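You operate a simulated robot arm through the tools that you are given. There is no shell and no other tool.

You are at the controls of a simulated robot arm. One attempt, no reset.

Task
Zero the counter and run off 4 m at 20 m/min, weight slider on FIRM.
Fine: set the length dial, so that the line stops by itself; one press each on reset and start; the cable stays dry.

Only the result counts: the job must be done as asked and must still hold three seconds after the hand-in. Knocking over, shifting, dropping, spilling or breaking anything else fails it.

Robot
A 7-joint arm with a two-finger parallel gripper, fixed in place. Base frame: the origin is at the foot of the arm, x ahead of it, y to its left, z up. Units: m, rad, N and s.
With the tool pointing down near the work surface it reaches from about 0.1 to 0.86 m from the base axis. Its first joint turns from -0.297 to 2.199 rad. Payload 1.57 kg.
The TCP is the grasp point between the finger pads, 0.03 m short of the fingertips. In the tool frame z runs along the fingers and y along their closing line. The gripper opens to 0.08 m. The fingers are 0.017 m wide and 0.012 m thick; the gripper's body (0.04 by 0.082 m) begins 0.08 m behind the TCP.
Orientation is told as [roll, pitch, yaw] about the base's x, y, z axes, in that order, counted from this pose: with the fingers straight down and closing along the base's y, the tool's x points along the base's -x, its y along +y and its z along -z.

Tools
- The arm moves only by the tool apply_moves. Its argument "motion" is a list of rows, each a list of 7 numbers: the turn, a rotation vector about the tool's x, y, z in units of 60 degrees (1.0 is 60 degrees), then the shift along the tool's x, y, z in units of 400 mm (1.0 is 400 mm), then the finger opening in m, from 0 to 0.08. In form: [[wx, wy, wz, x, y, z, claw], ...]. A call has 1 to 20 rows; each row is the pose to reach, as a shift and turn from the pose commanded when the call began, along the tool's axes at that moment. A call with a number of a shift or a turn outside -1 to 1 is refused whole. A row lasts 0.2 s, in which the tool goes at most 0.05 m and 0.15 rad; a call with a longer step from one row to the next is refused whole, and so is a gripper value outside its range. A pose out of reach is approached as far as the arm can. The call stops where the force on the tool passes 40 N (or 10 N more than at its start, if that is more) or the arm is blocked; 0.2 s more then pass. The fingers move at their own pace (about 0.045 m/s each) and stop on an object; they squeeze with about 22 N. The grip force told is the motor's: it shows also when the fingers shut on nothing. Time passes only in rows, and 0.2 s behind the last, so rows that repeat a pose let the fingers close. It gives the time, the measured TCP pose, the force on the tool (base axes), the opening and the grip force at its end, in the units of the frame above (readings bear some noise), with the torque about the TCP (base axes, N m) and any sound that the robot's microphone picked up, and new pictures: "pictures" is both (left out), scene, wrist or none.
- Cameras (640 x 400 px; columns grow to the right, rows downward): "scene" is fixed at [0.0492, -0.65, 1.7774]; the picture's right is [0.43, -0.90, 0.00], its down [-0.69, -0.33, -0.64] and it looks along [0.57, 0.28, -0.77] (base axes); focal length 316 px, centre (320, 200). "wrist" rides on the gripper at [0.072, -0.007, -0.122] in the tool frame; the picture's right is [0.09, 1.00, 0.00], its down [-0.84, 0.08, -0.54] and it looks along [-0.54, 0.05, 0.84] (tool axes); focal length 238 px, centre (320, 200). There is no depth. A picture from a camera that has moved, and an enlarged one, comes with that camera's place and axes in the base frame and with its lens.
- slide_trunk(by): slides the trunk up (or, below 0, down) by that many m; the arm rides with it, the base frame stays. It gives what a move gives, with no picture.
- inspect(camera, box): a new picture of the part [left, top, right, bottom] of that camera's present view, enlarged. No time passes.
- sign_off(): hands the job in; it is judged then, once.

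Nothing tells you positions but the pictures and the camera data. Unless the task says otherwise, let go and move clear before handing in.

The tools are called after "Request:" by a JSON object that holds its "method" and its "body". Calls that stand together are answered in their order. apply_moves: Moves the arm, as the interface text tells. Its arguments: {"type":"object","properties":{"motion":{"type":"array","items":{"type":"array","items":{"type":"number"}}},"pictures":{"type":"string","enum":["both","scene","wrist","none"]}},"required":["motion"]} The other tools are called the same way: slide_trunk (by) slides the trunk up or down; inspect (camera, box) takes an enlarged picture of a part of a camera's view; sign_off () hands the job in.

At the start:

```text
time_s: 0.0
position: [0.5116, -0.026, 1.2853]
orientation: [0.0, -0.002, 0.001]
contact_force: [-0.4, 0.0, 0.3]
ft_torque: [0.02, 0.03, 0.01]
opening: 0.08
grasp_force: 0.0
trunk travel left (down, up): [-0.725, 0.065]
```

scene: 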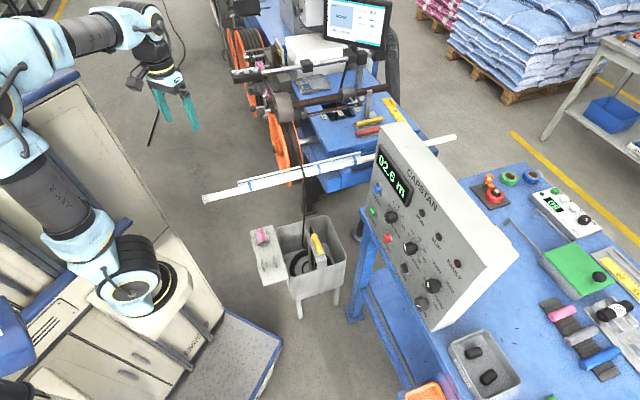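
wrist: 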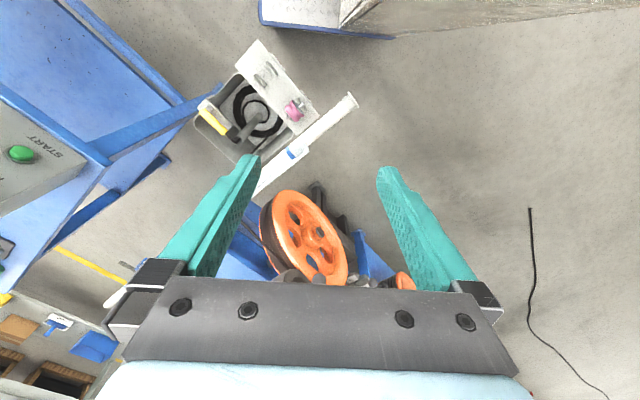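

I see a control panel (CAPSTAN) with a display reading 02.6 m on a blue bench, and a line with reels behind it. First I'll enlarge parts of the scene to identify the controls.

Request:
{"method": "inspect", "body": {"camera": "scene", "box": [340, 120, 520, 330]}}

Request:
{"method": "inspect", "body": {"camera": "scene", "box": [190, 130, 390, 300]}}

Request:
{"method": "inspect", "body": {"camera": "scene", "box": [200, 0, 420, 150]}}

Request:
{"method": "inspect", "body": {"camera": "scene", "box": [440, 150, 640, 400]}}

Request:
{"method": "inspect", "body": {"camera": "wrist", "box": [0, 40, 360, 300]}}

```text
1.90 times, centred on (430, 225) of scene
camera zoom: at [0.0492, -0.65, 1.7774], right [0.43, -0.9, 0.0], down [-0.69, -0.33, -0.64], along [0.57, 0.28, -0.77], focal length 601 px, centre (110, 152)
```

zoom: 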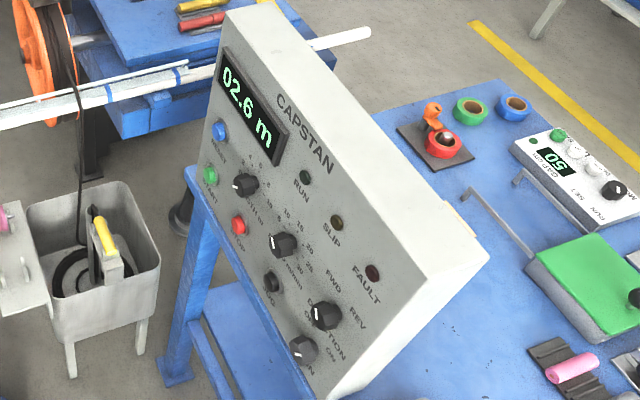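

```text
2.35 times, centred on (290, 215) of scene
camera zoom: at [0.0492, -0.65, 1.7774], right [0.43, -0.9, 0.0], down [-0.69, -0.33, -0.64], along [0.57, 0.28, -0.77], focal length 743 px, centre (391, 165)
```

zoom: 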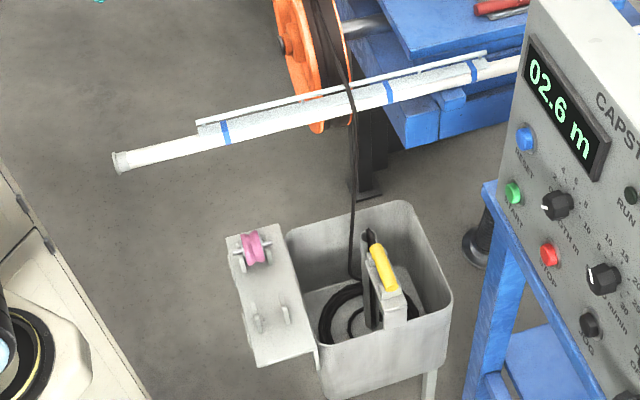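

```text
2.67 times, centred on (310, 75) of scene
camera zoom: at [0.0492, -0.65, 1.7774], right [0.43, -0.9, 0.0], down [-0.69, -0.33, -0.64], along [0.57, 0.28, -0.77], focal length 842 px, centre (347, 533)
```

zoom: 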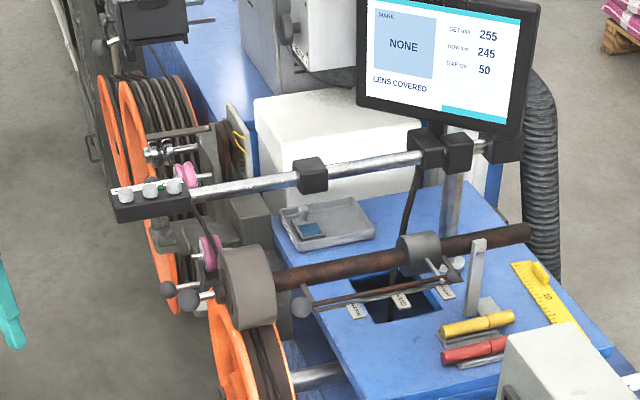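

```text
1.60 times, centred on (540, 275) of scene
camera zoom: at [0.0492, -0.65, 1.7774], right [0.43, -0.9, 0.0], down [-0.69, -0.33, -0.64], along [0.57, 0.28, -0.77], focal length 505 px, centre (-32, 80)
```

zoom: 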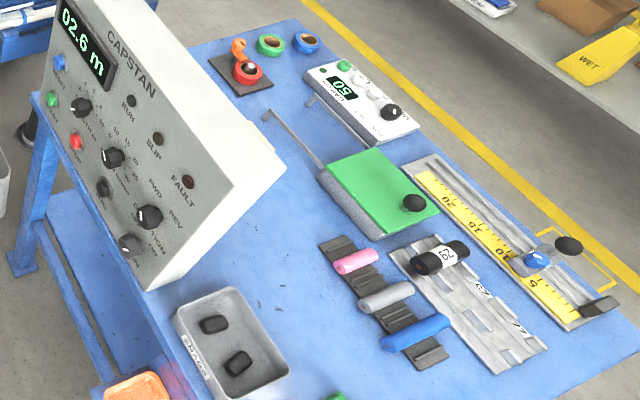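

```text
1.54 times, centred on (180, 170) of wrist
camera zoom: at [0.441, -0.0329, 1.4075], right [-0.09, 1.0, 0.0], down [0.84, 0.08, 0.54], along [0.54, 0.05, -0.84], focal length 367 px, centre (535, 246)
```

zoom: 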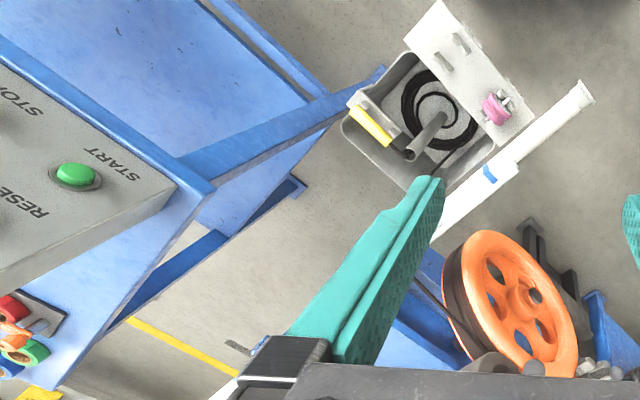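

I'll zoom in further on the dial scales, the line's weight mechanism and the trough.

Request:
{"method": "inspect", "body": {"camera": "scene", "box": [300, 80, 400, 142]}}

Request:
{"method": "inspect", "body": {"camera": "scene", "box": [365, 180, 445, 240]}}

Request:
{"method": "inspect", "body": {"camera": "scene", "box": [380, 230, 480, 330]}}

Request:
{"method": "inspect", "body": {"camera": "scene", "box": [240, 200, 350, 310]}}

Request:
{"method": "inspect", "body": {"camera": "scene", "box": [220, 40, 320, 130]}}

Request:
{"method": "inspect", "body": {"camera": "scene", "box": [540, 170, 640, 280]}}

Request:
{"method": "inspect", "body": {"camera": "wrist", "box": [180, 20, 380, 150]}}

Request:
{"method": "inspect", "body": {"camera": "wrist", "box": [220, 160, 440, 300]}}

```text
6.40 times, centred on (350, 111) of scene
camera zoom: at [0.0492, -0.65, 1.7774], right [0.43, -0.9, 0.0], down [-0.69, -0.33, -0.64], along [0.57, 0.28, -0.77], focal length 2020 px, centre (128, 770)
```

zoom: 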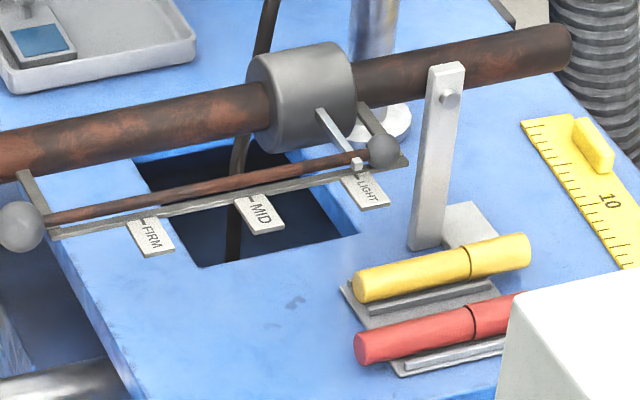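

```text
6.67 times, centred on (405, 210) of scene
camera zoom: at [0.0492, -0.65, 1.7774], right [0.43, -0.9, 0.0], down [-0.69, -0.33, -0.64], along [0.57, 0.28, -0.77], focal length 2104 px, centre (-247, 133)
```

zoom: 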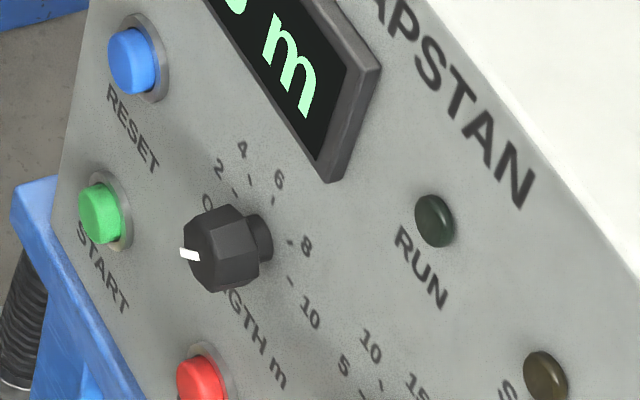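

```text
4.00 times, centred on (430, 280) of scene
camera zoom: at [0.0492, -0.65, 1.7774], right [0.43, -0.9, 0.0], down [-0.69, -0.33, -0.64], along [0.57, 0.28, -0.77], focal length 1262 px, centre (-120, -120)
```

zoom: 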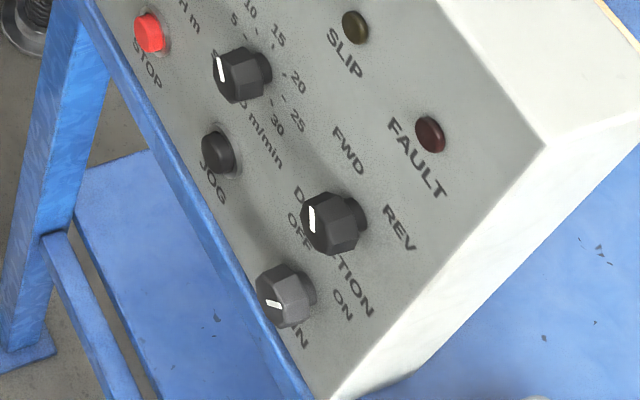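

```text
3.64 times, centred on (295, 255) of scene
camera zoom: at [0.0492, -0.65, 1.7774], right [0.43, -0.9, 0.0], down [-0.69, -0.33, -0.64], along [0.57, 0.28, -0.77], focal length 1148 px, centre (411, 0)
```

zoom: 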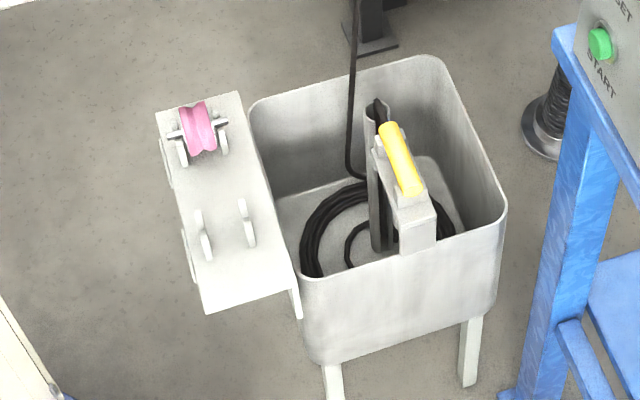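

```text
4.44 times, centred on (270, 85) of scene
camera zoom: at [0.0492, -0.65, 1.7774], right [0.43, -0.9, 0.0], down [-0.69, -0.33, -0.64], along [0.57, 0.28, -0.77], focal length 1403 px, centre (542, 711)
```

zoom: 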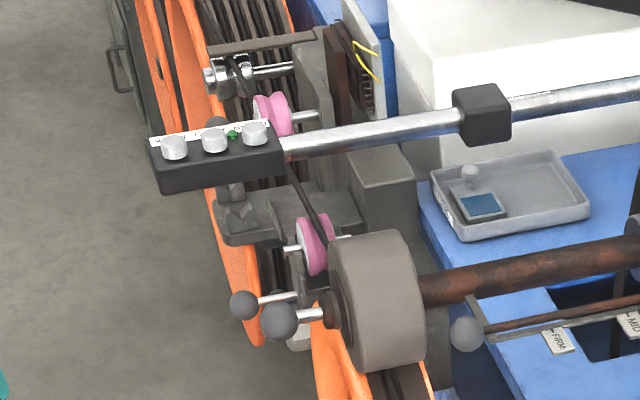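

```text
3.64 times, centred on (590, 225) of scene
camera zoom: at [0.0492, -0.65, 1.7774], right [0.43, -0.9, 0.0], down [-0.69, -0.33, -0.64], along [0.57, 0.28, -0.77], focal length 1148 px, centre (-662, 109)
```

zoom: 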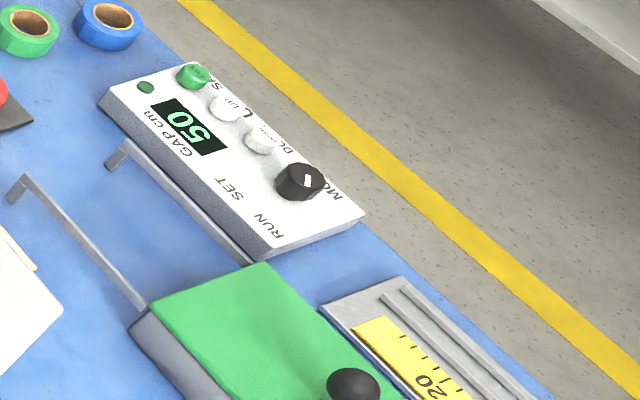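

```text
3.08 times, centred on (280, 85) of wrist
camera zoom: at [0.441, -0.0329, 1.4075], right [-0.09, 1.0, 0.0], down [0.84, 0.08, 0.54], along [0.54, 0.05, -0.84], focal length 733 px, centre (443, 554)
```

zoom: 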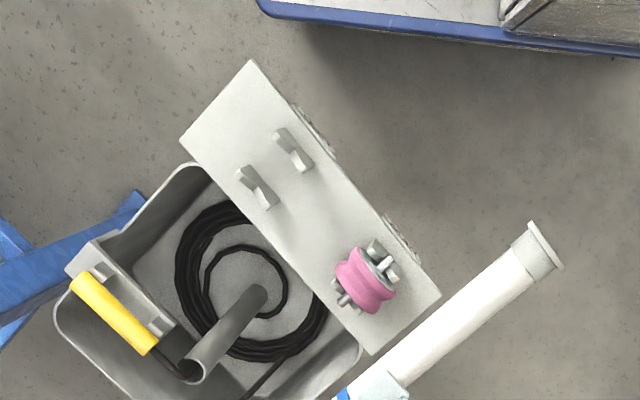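

```text
2.86 times, centred on (330, 230) of wrist
camera zoom: at [0.441, -0.0329, 1.4075], right [-0.09, 1.0, 0.0], down [0.84, 0.08, 0.54], along [0.54, 0.05, -0.84], focal length 681 px, centre (291, 114)
```

zoom: 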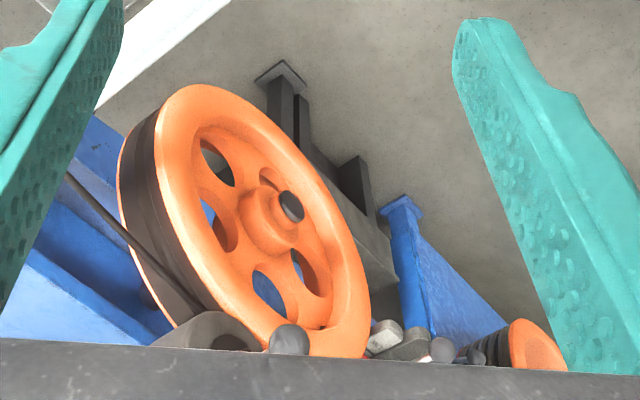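

The controls are on the panel face (RESET, START, STOP, LENGTH, speed, JOG, DIRECTION, MAIN), and a weight with FIRM/MID/LIGHT tags sits on the line, currently at LIGHT. I'll look at remaining areas before moving.

Request:
{"method": "inspect", "body": {"camera": "scene", "box": [300, 0, 400, 60]}}

Request:
{"method": "inspect", "body": {"camera": "scene", "box": [200, 0, 300, 60]}}

Request:
{"method": "inspect", "body": {"camera": "scene", "box": [440, 320, 560, 400]}}

Request:
{"method": "inspect", "body": {"camera": "scene", "box": [0, 0, 240, 150]}}

Request:
{"method": "inspect", "body": {"camera": "scene", "box": [190, 140, 380, 210]}}

Request:
{"method": "inspect", "body": {"camera": "scene", "box": [560, 20, 640, 160]}}

Request:
{"method": "inspect", "body": {"camera": "wrist", "box": [0, 180, 140, 400]}}

```text
6.40 times, centred on (350, 30) of scene
camera zoom: at [0.0492, -0.65, 1.7774], right [0.43, -0.9, 0.0], down [-0.69, -0.33, -0.64], along [0.57, 0.28, -0.77], focal length 2020 px, centre (128, 1288)
```

zoom: 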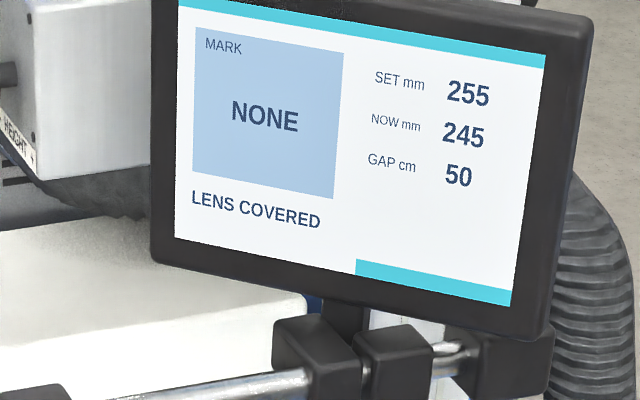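

```text
6.40 times, centred on (250, 30) of scene
camera zoom: at [0.0492, -0.65, 1.7774], right [0.43, -0.9, 0.0], down [-0.69, -0.33, -0.64], along [0.57, 0.28, -0.77], focal length 2020 px, centre (768, 1288)
```

zoom: 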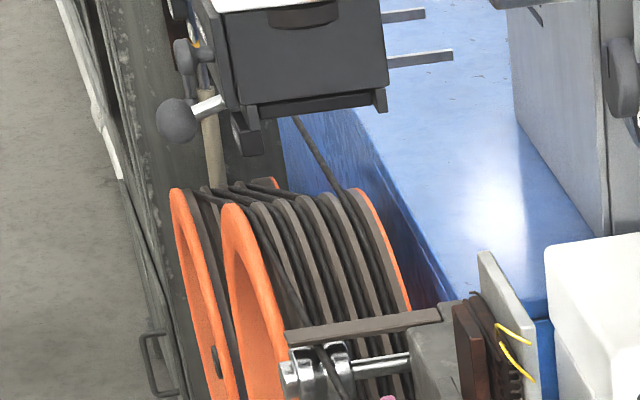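

```text
5.00 times, centred on (500, 360) of scene
camera zoom: at [0.0492, -0.65, 1.7774], right [0.43, -0.9, 0.0], down [-0.69, -0.33, -0.64], along [0.57, 0.28, -0.77], focal length 1578 px, centre (-580, -600)
```

zoom: 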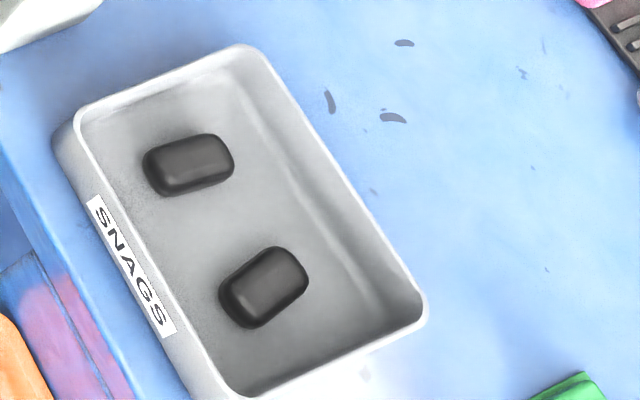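

```text
2.67 times, centred on (120, 75) of scene
camera zoom: at [0.0492, -0.65, 1.7774], right [0.43, -0.9, 0.0], down [-0.69, -0.33, -0.64], along [0.57, 0.28, -0.77], focal length 842 px, centre (853, 533)
```

zoom: 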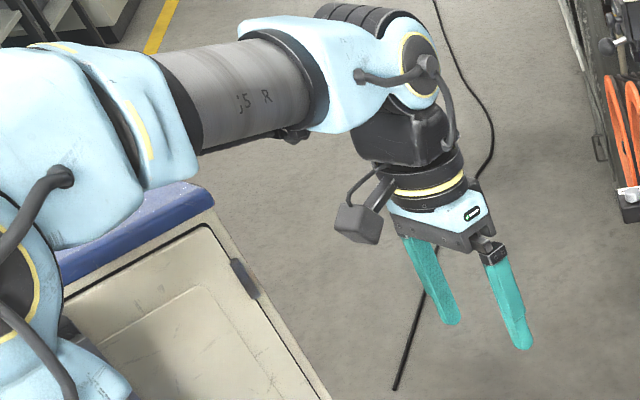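

```text
3.37 times, centred on (285, 175) of scene
camera zoom: at [0.0492, -0.65, 1.7774], right [0.43, -0.9, 0.0], down [-0.69, -0.33, -0.64], along [0.57, 0.28, -0.77], focal length 1063 px, centre (438, 284)
```

zoom: 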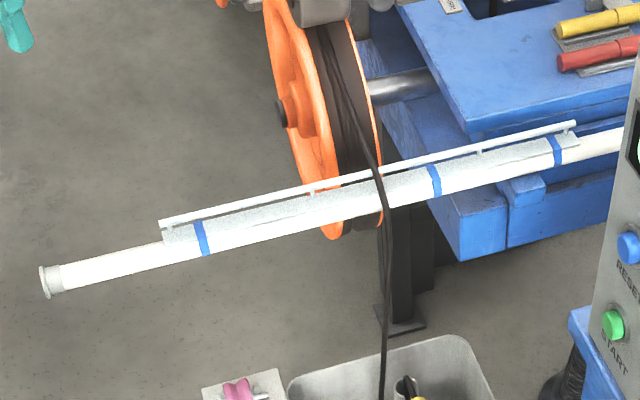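

```text
2.86 times, centred on (600, 90) of scene
camera zoom: at [0.0492, -0.65, 1.7774], right [0.43, -0.9, 0.0], down [-0.69, -0.33, -0.64], along [0.57, 0.28, -0.77], focal length 902 px, centre (-480, 514)
```

zoom: 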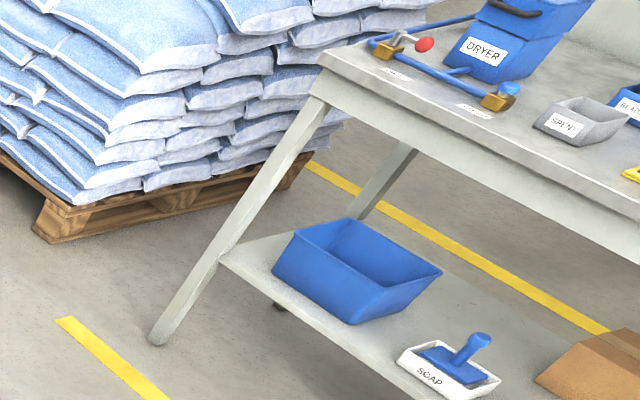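

```text
1.82 times, centred on (70, 290) of wrist
camera zoom: at [0.441, -0.0329, 1.4075], right [-0.09, 1.0, 0.0], down [0.84, 0.08, 0.54], along [0.54, 0.05, -0.84], focal length 433 px, centre (774, 36)
```

zoom: 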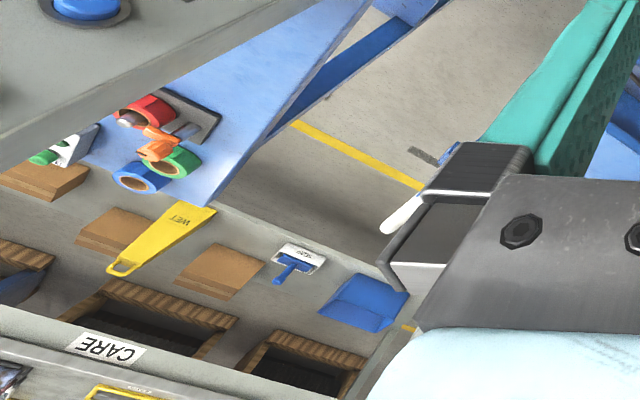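

The panel faces the arm at roughly (0.53, -0.64, 1.05), and the weight is further out on the line near (1.1, -0.25, 1.07). First I'll turn the tool towards the panel from where it hangs to get a close look at the dials.

Request:
{"method": "apply_moves", "body": {"motion": [[0, 0, 0.13, 0, 0, 0, 0.08], [0, 0, 0.26, 0, 0, 0, 0.08], [0, 0, 0.39, 0, 0, 0, 0.08], [0, 0, 0.52, 0, 0, 0, 0.08], [0, 0, 0.65, 0, 0, 0, 0.08], [0, 0, 0.78, 0, 0, 0, 0.08]], "pictures": "both"}}

```text
time_s: 1.4
position: [0.5133, -0.0253, 1.2861]
orientation: [-0.001, 0.0, -0.818]
contact_force: [0.0, 0.1, -0.4]
ft_torque: [-0.04, 0.01, 0.03]
opening: 0.0803
grasp_force: 0.0
trunk travel left (down, up): [-0.725, 0.065]
camera wrist: at [0.4588, 0.0213, 1.4076], right [0.66, 0.75, 0.0], down [0.63, -0.56, 0.54], along [0.4, -0.36, -0.84], focal length 238 px, centre (320, 200)
```

scene: 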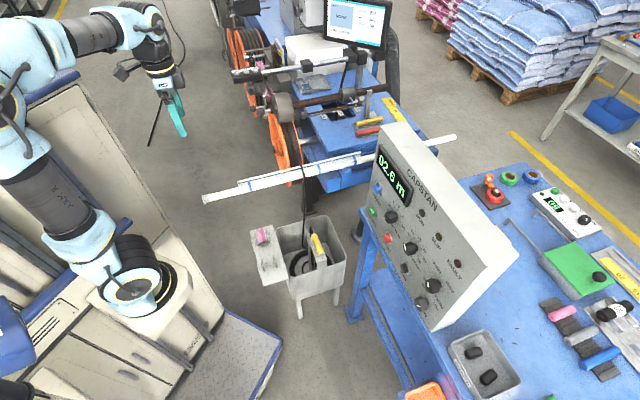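
wrist: 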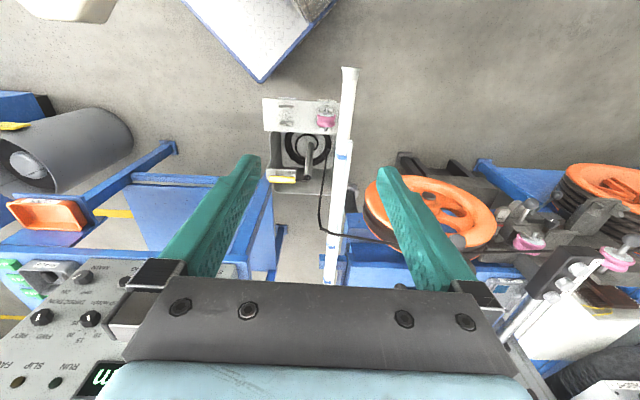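

The panel now shows at the lower-left of the wrist view (upside down). Next I pitch the tool up so the camera faces the panel.

Request:
{"method": "apply_moves", "body": {"motion": [[0, -0.13, 0, 0, 0, 0, 0.08], [0, -0.26, 0, 0, 0, 0, 0.08], [0, -0.39, 0, 0, 0, 0, 0.08], [0, -0.52, 0, 0, 0, 0, 0.08], [0, -0.65, 0, 0, 0, 0, 0.08], [0, -0.78, 0, 0, 0, 0, 0.08], [0, -0.91, 0, 0, 0, 0, 0.08], [0, -1.0, 0, 0, 0, 0, 0.08]], "pictures": "both"}}

```text
time_s: 3.1
position: [0.5597, -0.0542, 1.3616]
orientation: [0.359, -0.937, -1.217]
contact_force: [-0.3, 0.2, 0.3]
ft_torque: [0.01, -0.02, 0.0]
opening: 0.0799
grasp_force: 0.0
trunk travel left (down, up): [-0.725, 0.065]
stopped in row 8: the arm was blocked; the commanded pose is now the measured one
camera wrist: at [0.4683, 0.0519, 1.3707], right [0.76, 0.64, 0.13], down [-0.09, -0.1, 0.99], along [0.65, -0.76, -0.02], focal length 238 px, centre (320, 200)
```

scene: 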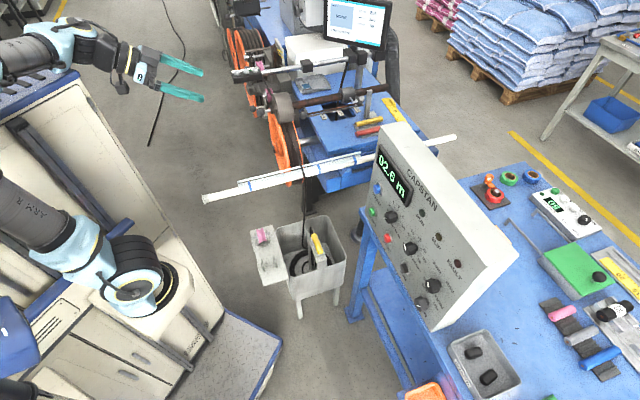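
wrist: 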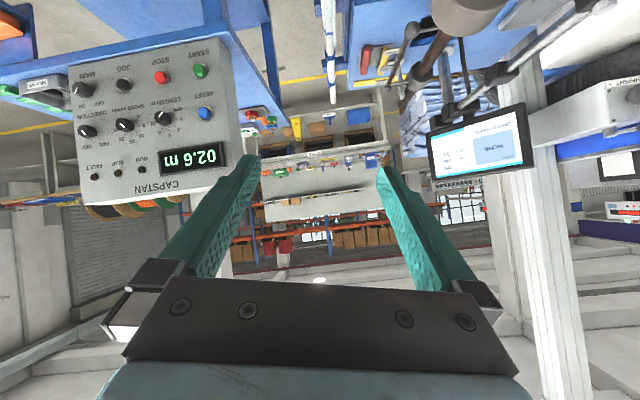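

The panel is clearly visible upside down. I'll enlarge it.

Request:
{"method": "inspect", "body": {"camera": "wrist", "box": [50, 30, 250, 210]}}

Request:
{"method": "inspect", "body": {"camera": "wrist", "box": [110, 55, 230, 130]}}

Request:
{"method": "inspect", "body": {"camera": "wrist", "box": [50, 70, 150, 150]}}

Request:
{"method": "inspect", "body": {"camera": "wrist", "box": [360, 0, 520, 120]}}

```text
2.22 times, centred on (150, 120) of wrist
camera zoom: at [0.4683, 0.0519, 1.3707], right [0.76, 0.64, 0.13], down [-0.09, -0.1, 0.99], along [0.65, -0.76, -0.02], focal length 530 px, centre (698, 378)
```

zoom: 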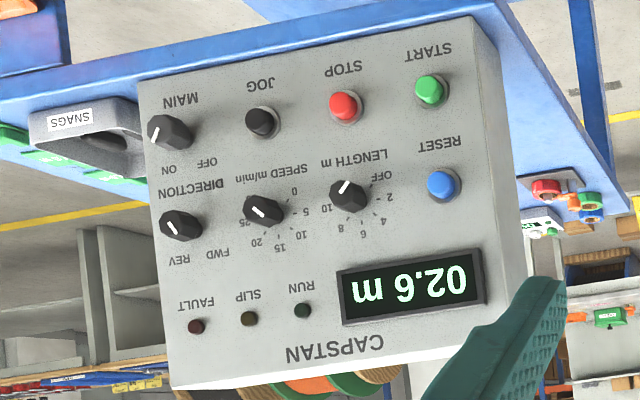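

```text
5.33 times, centred on (170, 92) of wrist
camera zoom: at [0.4683, 0.0519, 1.3707], right [0.76, 0.64, 0.13], down [-0.09, -0.1, 0.99], along [0.65, -0.76, -0.02], focal length 1271 px, centre (1120, 773)
```

zoom: 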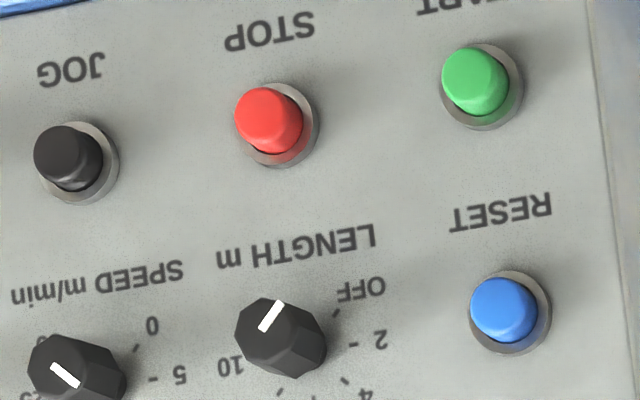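

```text
5.00 times, centred on (100, 110) of wrist
camera zoom: at [0.4683, 0.0519, 1.3707], right [0.76, 0.64, 0.13], down [-0.09, -0.1, 0.99], along [0.65, -0.76, -0.02], focal length 1192 px, centre (1420, 650)
```

zoom: 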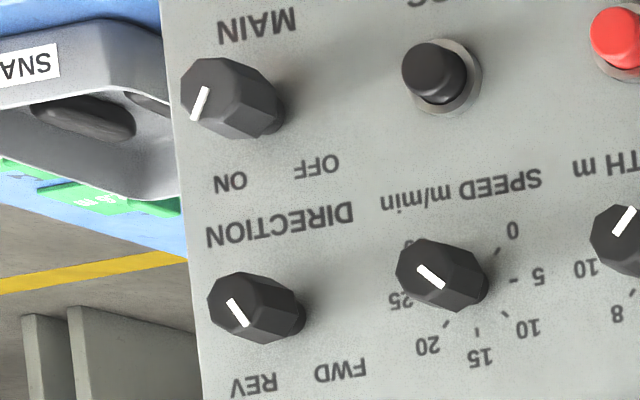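

```text
3.33 times, centred on (440, 60) of wrist
camera zoom: at [0.4683, 0.0519, 1.3707], right [0.76, 0.64, 0.13], down [-0.09, -0.1, 0.99], along [0.65, -0.76, -0.02], focal length 794 px, centre (-80, 667)
```

zoom: 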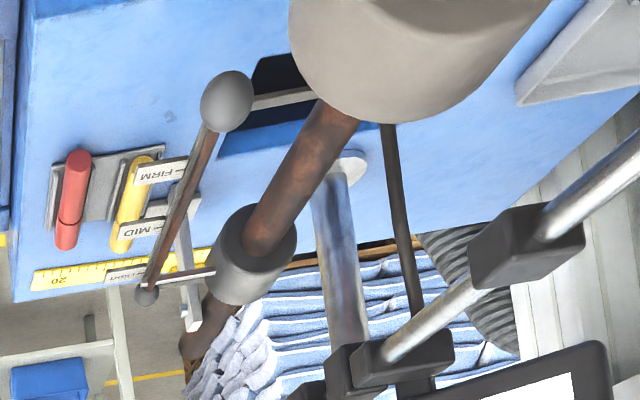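

The dials read roughly: MAIN on ON, DIRECTION on FWD, LENGTH near OFF, SPEED near 10; I'll confirm with a closer view. I now move the hand towards the front of the panel (around (0.41, -0.52, 1.1)) and level it.

Request:
{"method": "apply_moves", "body": {"motion": [[-0.005, -0.04, -0.017, -0.003, -0.08, 0.06, 0.08], [-0.01, -0.08, -0.033, -0.006, -0.16, 0.12, 0.08], [-0.015, -0.12, -0.05, -0.009, -0.24, 0.18, 0.08], [-0.02, -0.16, -0.067, -0.012, -0.32, 0.24, 0.08], [-0.025, -0.2, -0.083, -0.015, -0.4, 0.3, 0.08], [-0.03, -0.24, -0.1, -0.018, -0.48, 0.36, 0.08], [-0.034, -0.28, -0.117, -0.02, -0.55, 0.41, 0.08]], "pictures": "both"}}

```text
time_s: 3.7
position: [0.5619, -0.0871, 1.4047]
orientation: [0.715, -1.01, -1.462]
contact_force: [-0.8, -0.1, 0.0]
ft_torque: [-0.03, -0.03, 0.0]
opening: 0.0802
grasp_force: 0.2
trunk travel left (down, up): [-0.725, 0.065]
stopped in row 3: the arm was blocked; the commanded pose is now the measured one
camera wrist: at [0.4653, 0.0153, 1.3906], right [0.68, 0.68, 0.27], down [-0.29, -0.09, 0.95], along [0.67, -0.73, 0.14], focal length 238 px, centre (320, 200)
```

scene: 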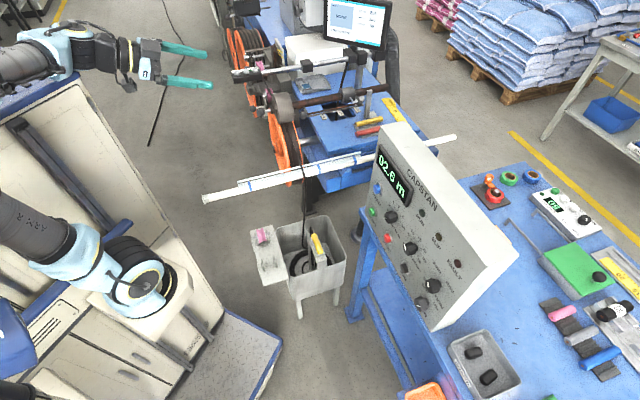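
wrist: 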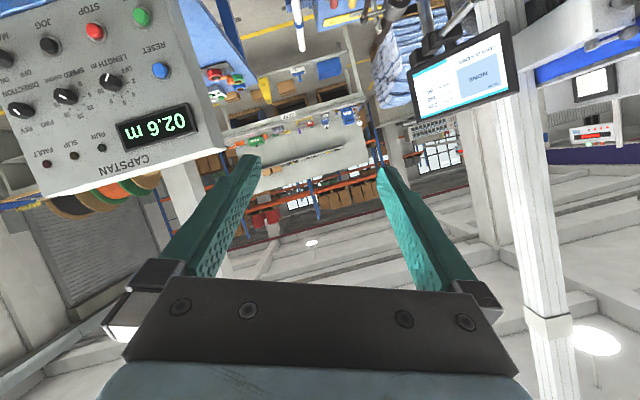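

A joint limit stopped the arm, so I'll return to the tool-down posture, move round towards the panel that way, and pitch up there.

Request:
{"method": "apply_moves", "body": {"motion": [[0.03, 0.12, -0.025, 0, 0, 0, 0.08], [0.06, 0.24, -0.05, 0, 0, 0, 0.08], [0.09, 0.36, -0.075, 0, 0, 0, 0.08], [0.12, 0.48, -0.1, 0, 0, 0, 0.08], [0.15, 0.6, -0.125, 0, 0, 0, 0.08], [0.18, 0.72, -0.15, 0, 0, 0, 0.08], [0.21, 0.83, -0.175, 0, 0, 0, 0.08], [0.235, 0.9, -0.19, 0, 0, 0, 0.08]], "pictures": "scene"}}

```text
time_s: 5.5
position: [0.5615, -0.0838, 1.4017]
orientation: [0.043, -0.174, -0.824]
contact_force: [-0.1, 0.0, 0.8]
ft_torque: [0.0, -0.04, 0.0]
opening: 0.0803
grasp_force: 0.0
trunk travel left (down, up): [-0.725, 0.065]
```

scene: 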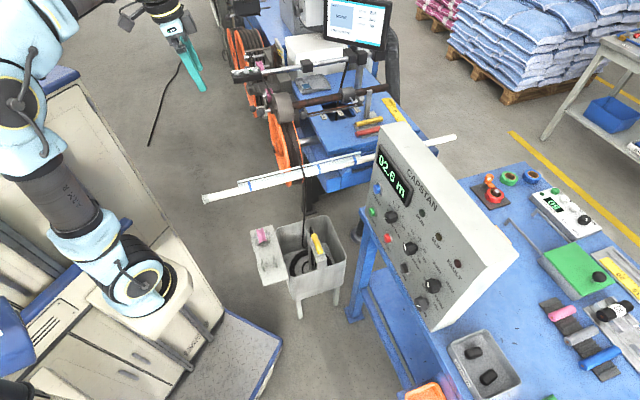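

Back to tool-down. Now sweeping the hand round towards the panel side at radius ~0.52, still pointing down.

Request:
{"method": "apply_moves", "body": {"motion": [[0, 0, 0, -0.016, -0.102, 0.047, 0.08], [0, 0, 0, -0.032, -0.204, 0.094, 0.08], [0, 0, 0, -0.048, -0.306, 0.141, 0.08], [0, 0, 0, -0.064, -0.408, 0.188, 0.08], [0, 0, 0, -0.08, -0.51, 0.235, 0.08], [0, 0, 0, -0.097, -0.614, 0.28, 0.08], [0, 0, 0, -0.113, -0.716, 0.326, 0.08], [0, 0, 0, -0.13, -0.818, 0.373, 0.08]], "pictures": "both"}}

```text
time_s: 7.3
position: [0.3808, -0.3588, 1.2506]
orientation: [0.042, -0.175, -0.822]
contact_force: [0.8, 0.6, 0.7]
ft_torque: [-0.07, -0.04, -0.03]
opening: 0.0801
grasp_force: 0.0
trunk travel left (down, up): [-0.725, 0.065]
camera wrist: at [0.3099, -0.3006, 1.3578], right [0.66, 0.75, 0.02], down [0.54, -0.5, 0.68], along [0.52, -0.44, -0.73], focal length 238 px, centre (320, 200)
```

scene: 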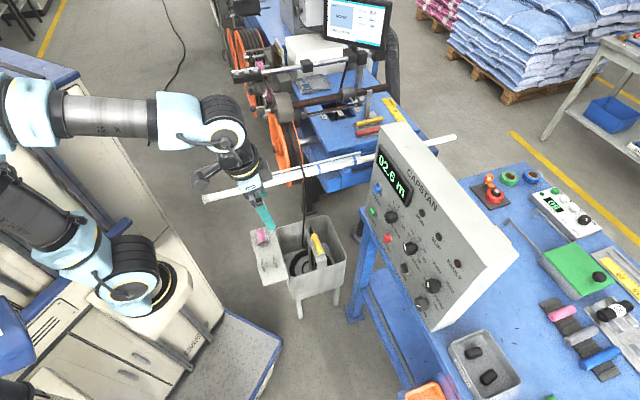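
wrist: 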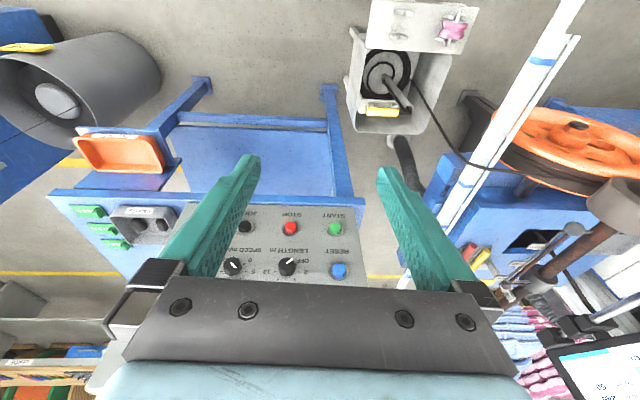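

Good view from here: the panel is right ahead. Now I pitch the hand up while moving outward and down in front of the panel.

Request:
{"method": "apply_moves", "body": {"motion": [[0, -0.1, 0, -0.03, 0, 0.042, 0.08], [0, -0.2, 0, -0.06, 0, 0.084, 0.08], [0, -0.3, 0, -0.09, 0, 0.126, 0.08], [0, -0.4, 0, -0.118, 0, 0.168, 0.08], [0, -0.5, 0, -0.147, -0.002, 0.21, 0.08], [0, -0.6, 0, -0.176, -0.002, 0.251, 0.08], [0, -0.7, 0, -0.205, -0.003, 0.293, 0.08], [0, -0.8, 0, -0.235, -0.003, 0.335, 0.08], [0, -0.9, 0, -0.264, -0.004, 0.376, 0.08]], "pictures": "both"}}

```text
time_s: 9.3
position: [0.4989, -0.4785, 1.1325]
orientation: [0.094, -1.115, -0.9]
contact_force: [-0.6, 0.4, -0.6]
ft_torque: [0.0, 0.03, 0.03]
opening: 0.08
grasp_force: 0.0
out of reach, approached as far as the arm can: row 7, 8, 9
trunk travel left (down, up): [-0.725, 0.065]
camera wrist: at [0.3978, -0.3815, 1.1211], right [0.7, 0.71, -0.04], down [-0.06, 0.11, 0.99], along [0.71, -0.69, 0.12], focal length 238 px, centre (320, 200)
```

scene: 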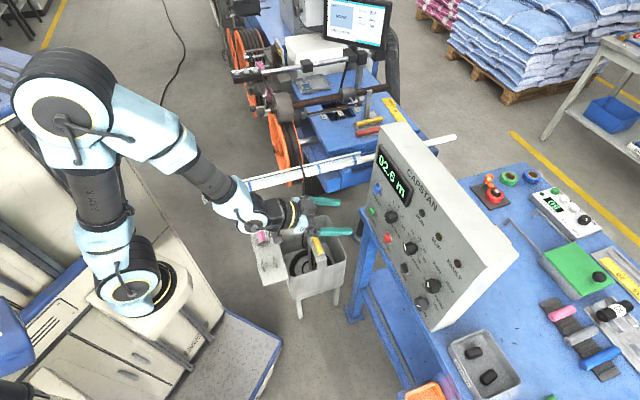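
wrist: 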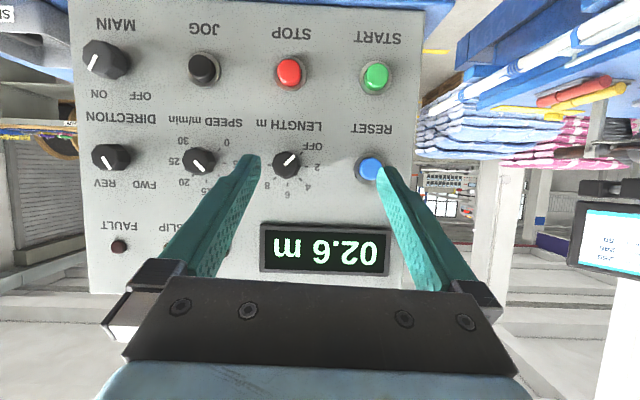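

I'm now facing the panel squarely: MAIN = ON, DIRECTION = FWD, LENGTH pointing at OFF, SPEED near 10. The wrist is at its bend limit, so I'll lower the trunk so the forearm can be more level, after enlarging the dials.

Request:
{"method": "inspect", "body": {"camera": "wrist", "box": [160, 120, 330, 210]}}

Request:
{"method": "inspect", "body": {"camera": "wrist", "box": [70, 10, 240, 200]}}

Request:
{"method": "slide_trunk", "body": {"by": -0.15}}

```text
3.76 times, centred on (245, 165) of wrist
camera zoom: at [0.3978, -0.3815, 1.1211], right [0.7, 0.71, -0.04], down [-0.06, 0.11, 0.99], along [0.71, -0.69, 0.12], focal length 897 px, centre (602, 332)
```

zoom: 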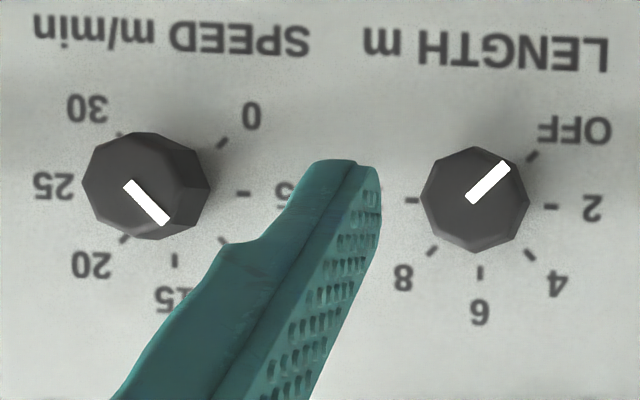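

```text
2.11 times, centred on (155, 105) of wrist
camera zoom: at [0.3978, -0.3815, 1.1211], right [0.7, 0.71, -0.04], down [-0.06, 0.11, 0.99], along [0.71, -0.69, 0.12], focal length 502 px, centre (667, 400)
```

zoom: 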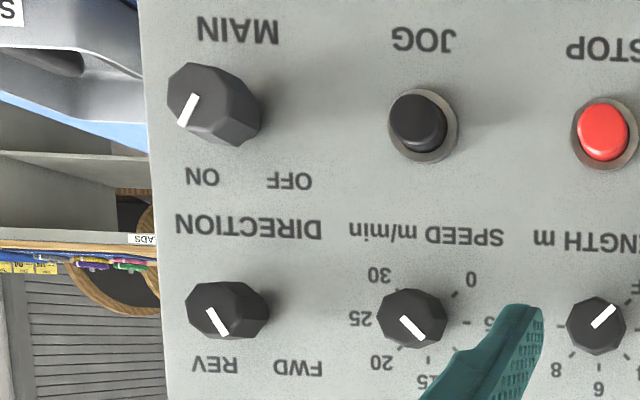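

```text
time_s: 11.1
position: [0.4986, -0.4796, 0.9822]
orientation: [0.093, -1.112, -0.899]
contact_force: [0.5, 1.1, 0.3]
ft_torque: [-0.01, 0.01, 0.0]
opening: 0.0803
grasp_force: 0.0
trunk travel left (down, up): [-0.575, 0.215]
```

LENGTH points at OFF and SPEED at 10; both need a quarter turn clockwise (4 m and 20 m/min), while MAIN is ON and DIRECTION is FWD. With the trunk lowered I'll now raise and level the hand in front of the LENGTH knob at about (0.49, -0.53, 1.115).

Request:
{"method": "apply_moves", "body": {"motion": [[-0.003, -0.073, -0.008, -0.056, -0.013, -0.014, 0.08], [-0.006, -0.145, -0.015, -0.112, -0.027, -0.027, 0.08], [-0.01, -0.218, -0.022, -0.168, -0.04, -0.041, 0.08], [-0.013, -0.29, -0.03, -0.223, -0.053, -0.055, 0.08], [-0.016, -0.363, -0.038, -0.279, -0.067, -0.068, 0.08], [-0.019, -0.436, -0.045, -0.335, -0.08, -0.082, 0.08]], "pictures": "both"}}

```text
time_s: 12.5
position: [0.4918, -0.5264, 1.1152]
orientation: [-3.132, -1.57, 2.345]
contact_force: [-0.4, -0.1, 0.4]
ft_torque: [0.02, 0.02, -0.01]
opening: 0.08
grasp_force: 0.0
trunk travel left (down, up): [-0.575, 0.215]
camera wrist: at [0.401, -0.4456, 1.0434], right [0.7, 0.7, -0.09], down [-0.33, 0.44, 0.84], along [0.63, -0.56, 0.54], focal length 238 px, centre (320, 200)
```

scene: 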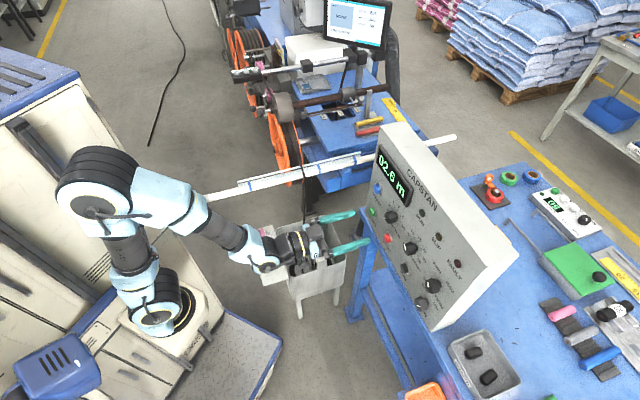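
wrist: 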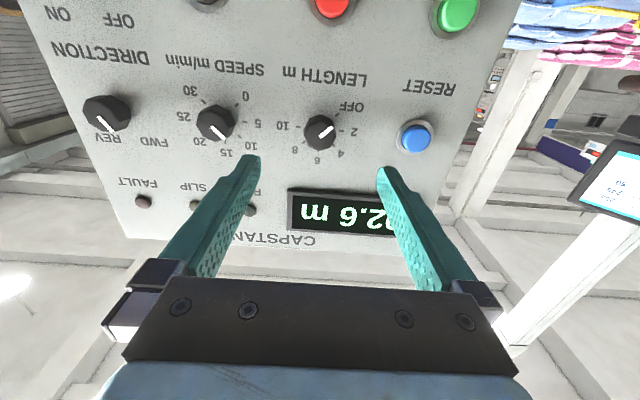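

The hand is level and centred on the LENGTH knob. I'll check the centring and the shape of the knob closely.

Request:
{"method": "inspect", "body": {"camera": "wrist", "box": [270, 100, 370, 165]}}

Request:
{"method": "inspect", "body": {"camera": "wrist", "box": [160, 90, 280, 165]}}

```text
6.15 times, centred on (320, 132) of wrist
camera zoom: at [0.401, -0.4456, 1.0434], right [0.7, 0.7, -0.09], down [-0.33, 0.44, 0.84], along [0.63, -0.56, 0.54], focal length 1467 px, centre (320, 615)
```

zoom: 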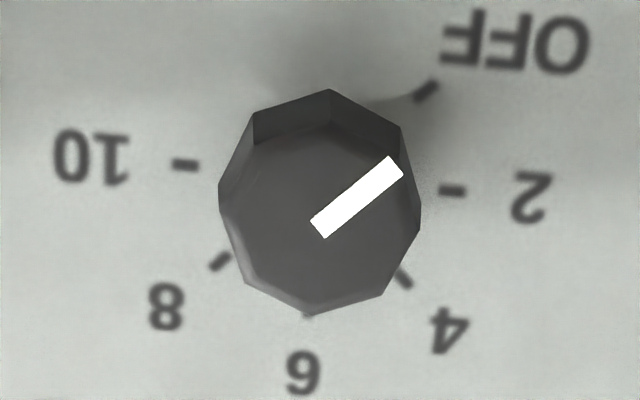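

```text
5.33 times, centred on (220, 128) of wrist
camera zoom: at [0.401, -0.4456, 1.0434], right [0.7, 0.7, -0.09], down [-0.33, 0.44, 0.84], along [0.63, -0.56, 0.54], focal length 1271 px, centre (853, 587)
```

zoom: 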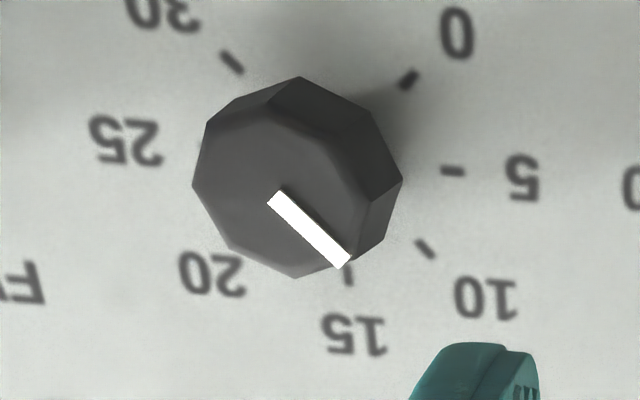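

The tool axis goes right through the LENGTH knob's centre; the knob is an octagon about 30 mm across. I roll 22.5° to meet its flats, narrow the fingers to 60 mm and advance until the fingertips are about 5 mm off the panel.

Request:
{"method": "apply_moves", "body": {"motion": [[0, 0, -0.125, 0, 0, 0, 0.06], [0, 0, -0.25, 0, 0, 0, 0.06], [0, 0, -0.375, 0, 0, 0, 0.06], [0, 0, -0.375, 0, 0, 0.05, 0.06], [0, 0, -0.375, 0, 0, 0.1, 0.06], [0, 0, -0.375, 0, 0, 0.15, 0.06], [0, 0, -0.375, 0, 0, 0.18, 0.06], [0, 0, -0.375, 0, 0, 0.21, 0.06], [0, 0, -0.375, 0, 0, 0.225, 0.06], [0, 0, -0.375, 0, 0, 0.235, 0.06]], "pictures": "both"}}

```text
time_s: 14.7
position: [0.5585, -0.593, 1.116]
orientation: [-1.576, -1.178, 0.787]
contact_force: [-0.3, -0.7, 0.1]
ft_torque: [0.0, -0.02, 0.03]
opening: 0.0599
grasp_force: 0.1
trunk travel left (down, up): [-0.575, 0.215]
camera wrist: at [0.4493, -0.5314, 1.052], right [0.63, 0.62, -0.47], down [-0.11, 0.66, 0.74], along [0.77, -0.42, 0.48], focal length 238 px, centre (320, 200)
```

scene: 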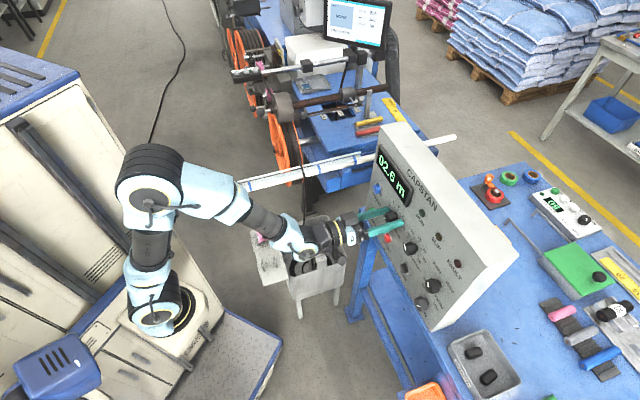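
wrist: 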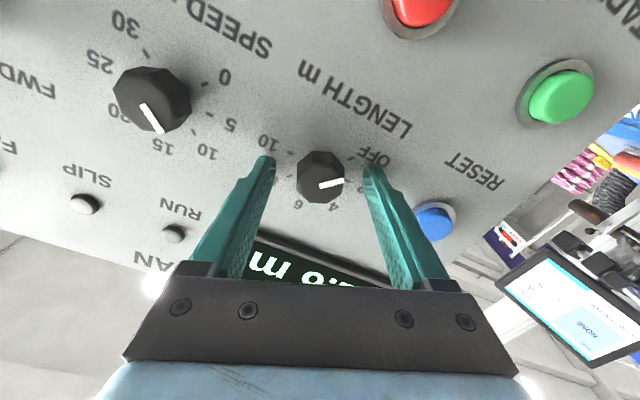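

No contact yet. I'll look closely at the fingertips around the knob before closing.

Request:
{"method": "inspect", "body": {"camera": "wrist", "box": [240, 130, 400, 230]}}

Request:
{"method": "inspect", "body": {"camera": "scene", "box": [330, 180, 430, 250]}}

```text
4.00 times, centred on (320, 180) of wrist
camera zoom: at [0.4493, -0.5314, 1.052], right [0.63, 0.62, -0.47], down [-0.11, 0.66, 0.74], along [0.77, -0.42, 0.48], focal length 953 px, centre (320, 280)
```

zoom: 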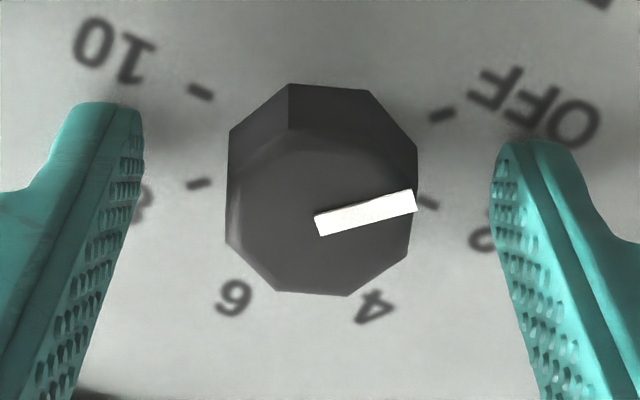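

```text
5.71 times, centred on (380, 215) of scene
camera zoom: at [0.0492, -0.65, 1.7774], right [0.43, -0.9, 0.0], down [-0.69, -0.33, -0.64], along [0.57, 0.28, -0.77], focal length 1803 px, centre (-23, 114)
```

zoom: 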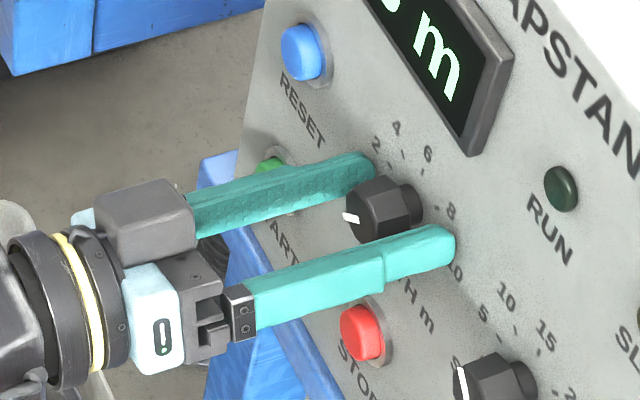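

The fingers straddle the knob with its flats parallel to the pads. I close on it and turn the first 45° clockwise.

Request:
{"method": "apply_moves", "body": {"motion": [[0, 0, 0, 0, 0, 0, 0.015], [0, 0, 0, 0, 0, 0, 0.015], [0, 0, 0, 0, 0, 0, 0.015], [0, 0, 0, 0, 0, 0, 0.015], [0, 0, 0.1, 0, 0, 0, 0.015], [0, 0, 0.2, 0, 0, 0, 0.015], [0, 0, 0.3, 0, 0, 0, 0.015], [0, 0, 0.4, 0, 0, 0, 0.015], [0, 0, 0.5, 0, 0, 0, 0.015], [0, 0, 0.6, 0, 0, 0, 0.015], [0, 0, 0.68, 0, 0, 0, 0.015], [0, 0, 0.75, 0, 0, 0, 0.015]], "pictures": "both"}}

```text
time_s: 17.3
position: [0.5586, -0.5928, 1.1161]
orientation: [1.575, -1.177, -2.361]
contact_force: [-1.1, -6.8, 4.4]
ft_torque: [-0.29, -0.26, -0.18]
opening: 0.0311
grasp_force: 39.5
trunk travel left (down, up): [-0.575, 0.215]
camera wrist: at [0.4878, -0.4929, 1.0468], right [0.68, 0.67, 0.3], down [-0.56, 0.21, 0.8], along [0.48, -0.71, 0.52], focal length 238 px, centre (320, 200)
```

scene: 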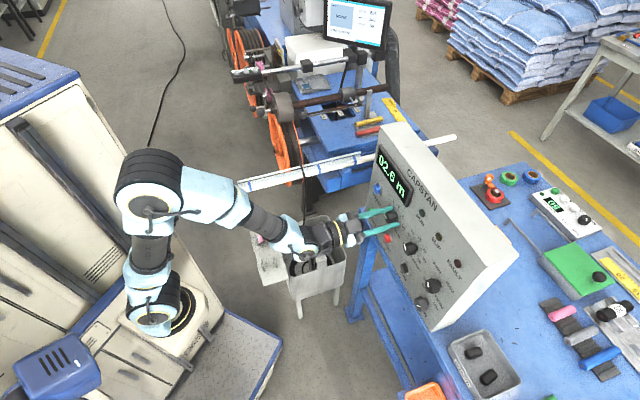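
wrist: 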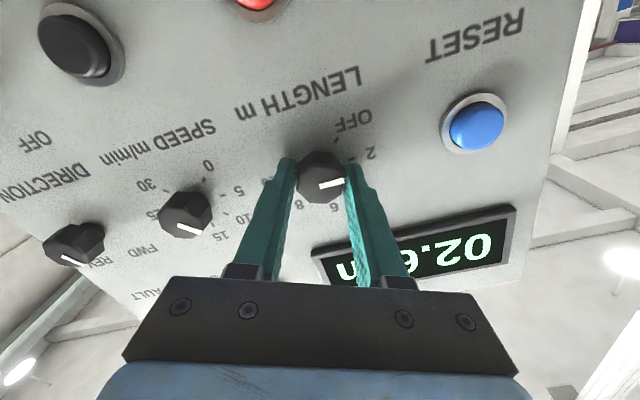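

The knob turned with the fingers (now at about 2). I turn the second 45° towards 4.

Request:
{"method": "apply_moves", "body": {"motion": [[0, 0, 0.1, 0, 0, 0, 0.015], [0, 0, 0.2, 0, 0, 0, 0.015], [0, 0, 0.3, 0, 0, 0, 0.015], [0, 0, 0.4, 0, 0, 0, 0.015], [0, 0, 0.5, 0, 0, 0, 0.015], [0, 0, 0.6, 0, 0, 0, 0.015], [0, 0, 0.68, 0, 0, 0, 0.015], [0, 0, 0.75, 0, 0, 0, 0.015], [0, 0, 0.75, 0, 0, 0, 0.015]], "pictures": "wrist"}}

Request:
{"method": "inspect", "body": {"camera": "wrist", "box": [240, 130, 400, 230]}}

```text
time_s: 19.3
position: [0.5581, -0.5936, 1.1146]
orientation: [1.572, -0.389, -2.357]
contact_force: [-1.6, -12.6, 5.2]
ft_torque: [-0.12, -0.11, -0.39]
opening: 0.0311
grasp_force: 40.3
trunk travel left (down, up): [-0.575, 0.215]
camera wrist: at [0.5176, -0.4632, 1.0818], right [0.33, 0.33, 0.89], down [-0.91, -0.14, 0.39], along [0.25, -0.93, 0.25], focal length 238 px, centre (320, 200)
```

wrist: 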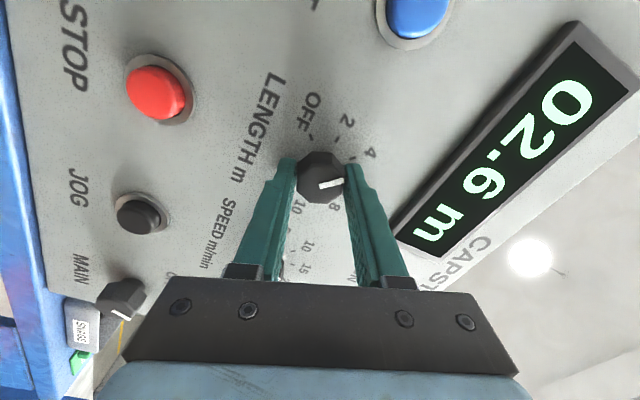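

```text
4.00 times, centred on (320, 180) of wrist
camera zoom: at [0.5176, -0.4632, 1.0818], right [0.33, 0.33, 0.89], down [-0.91, -0.14, 0.39], along [0.25, -0.93, 0.25], focal length 953 px, centre (320, 280)
```

zoom: 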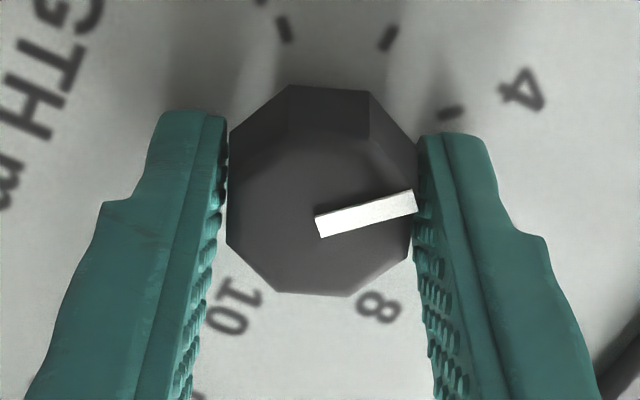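

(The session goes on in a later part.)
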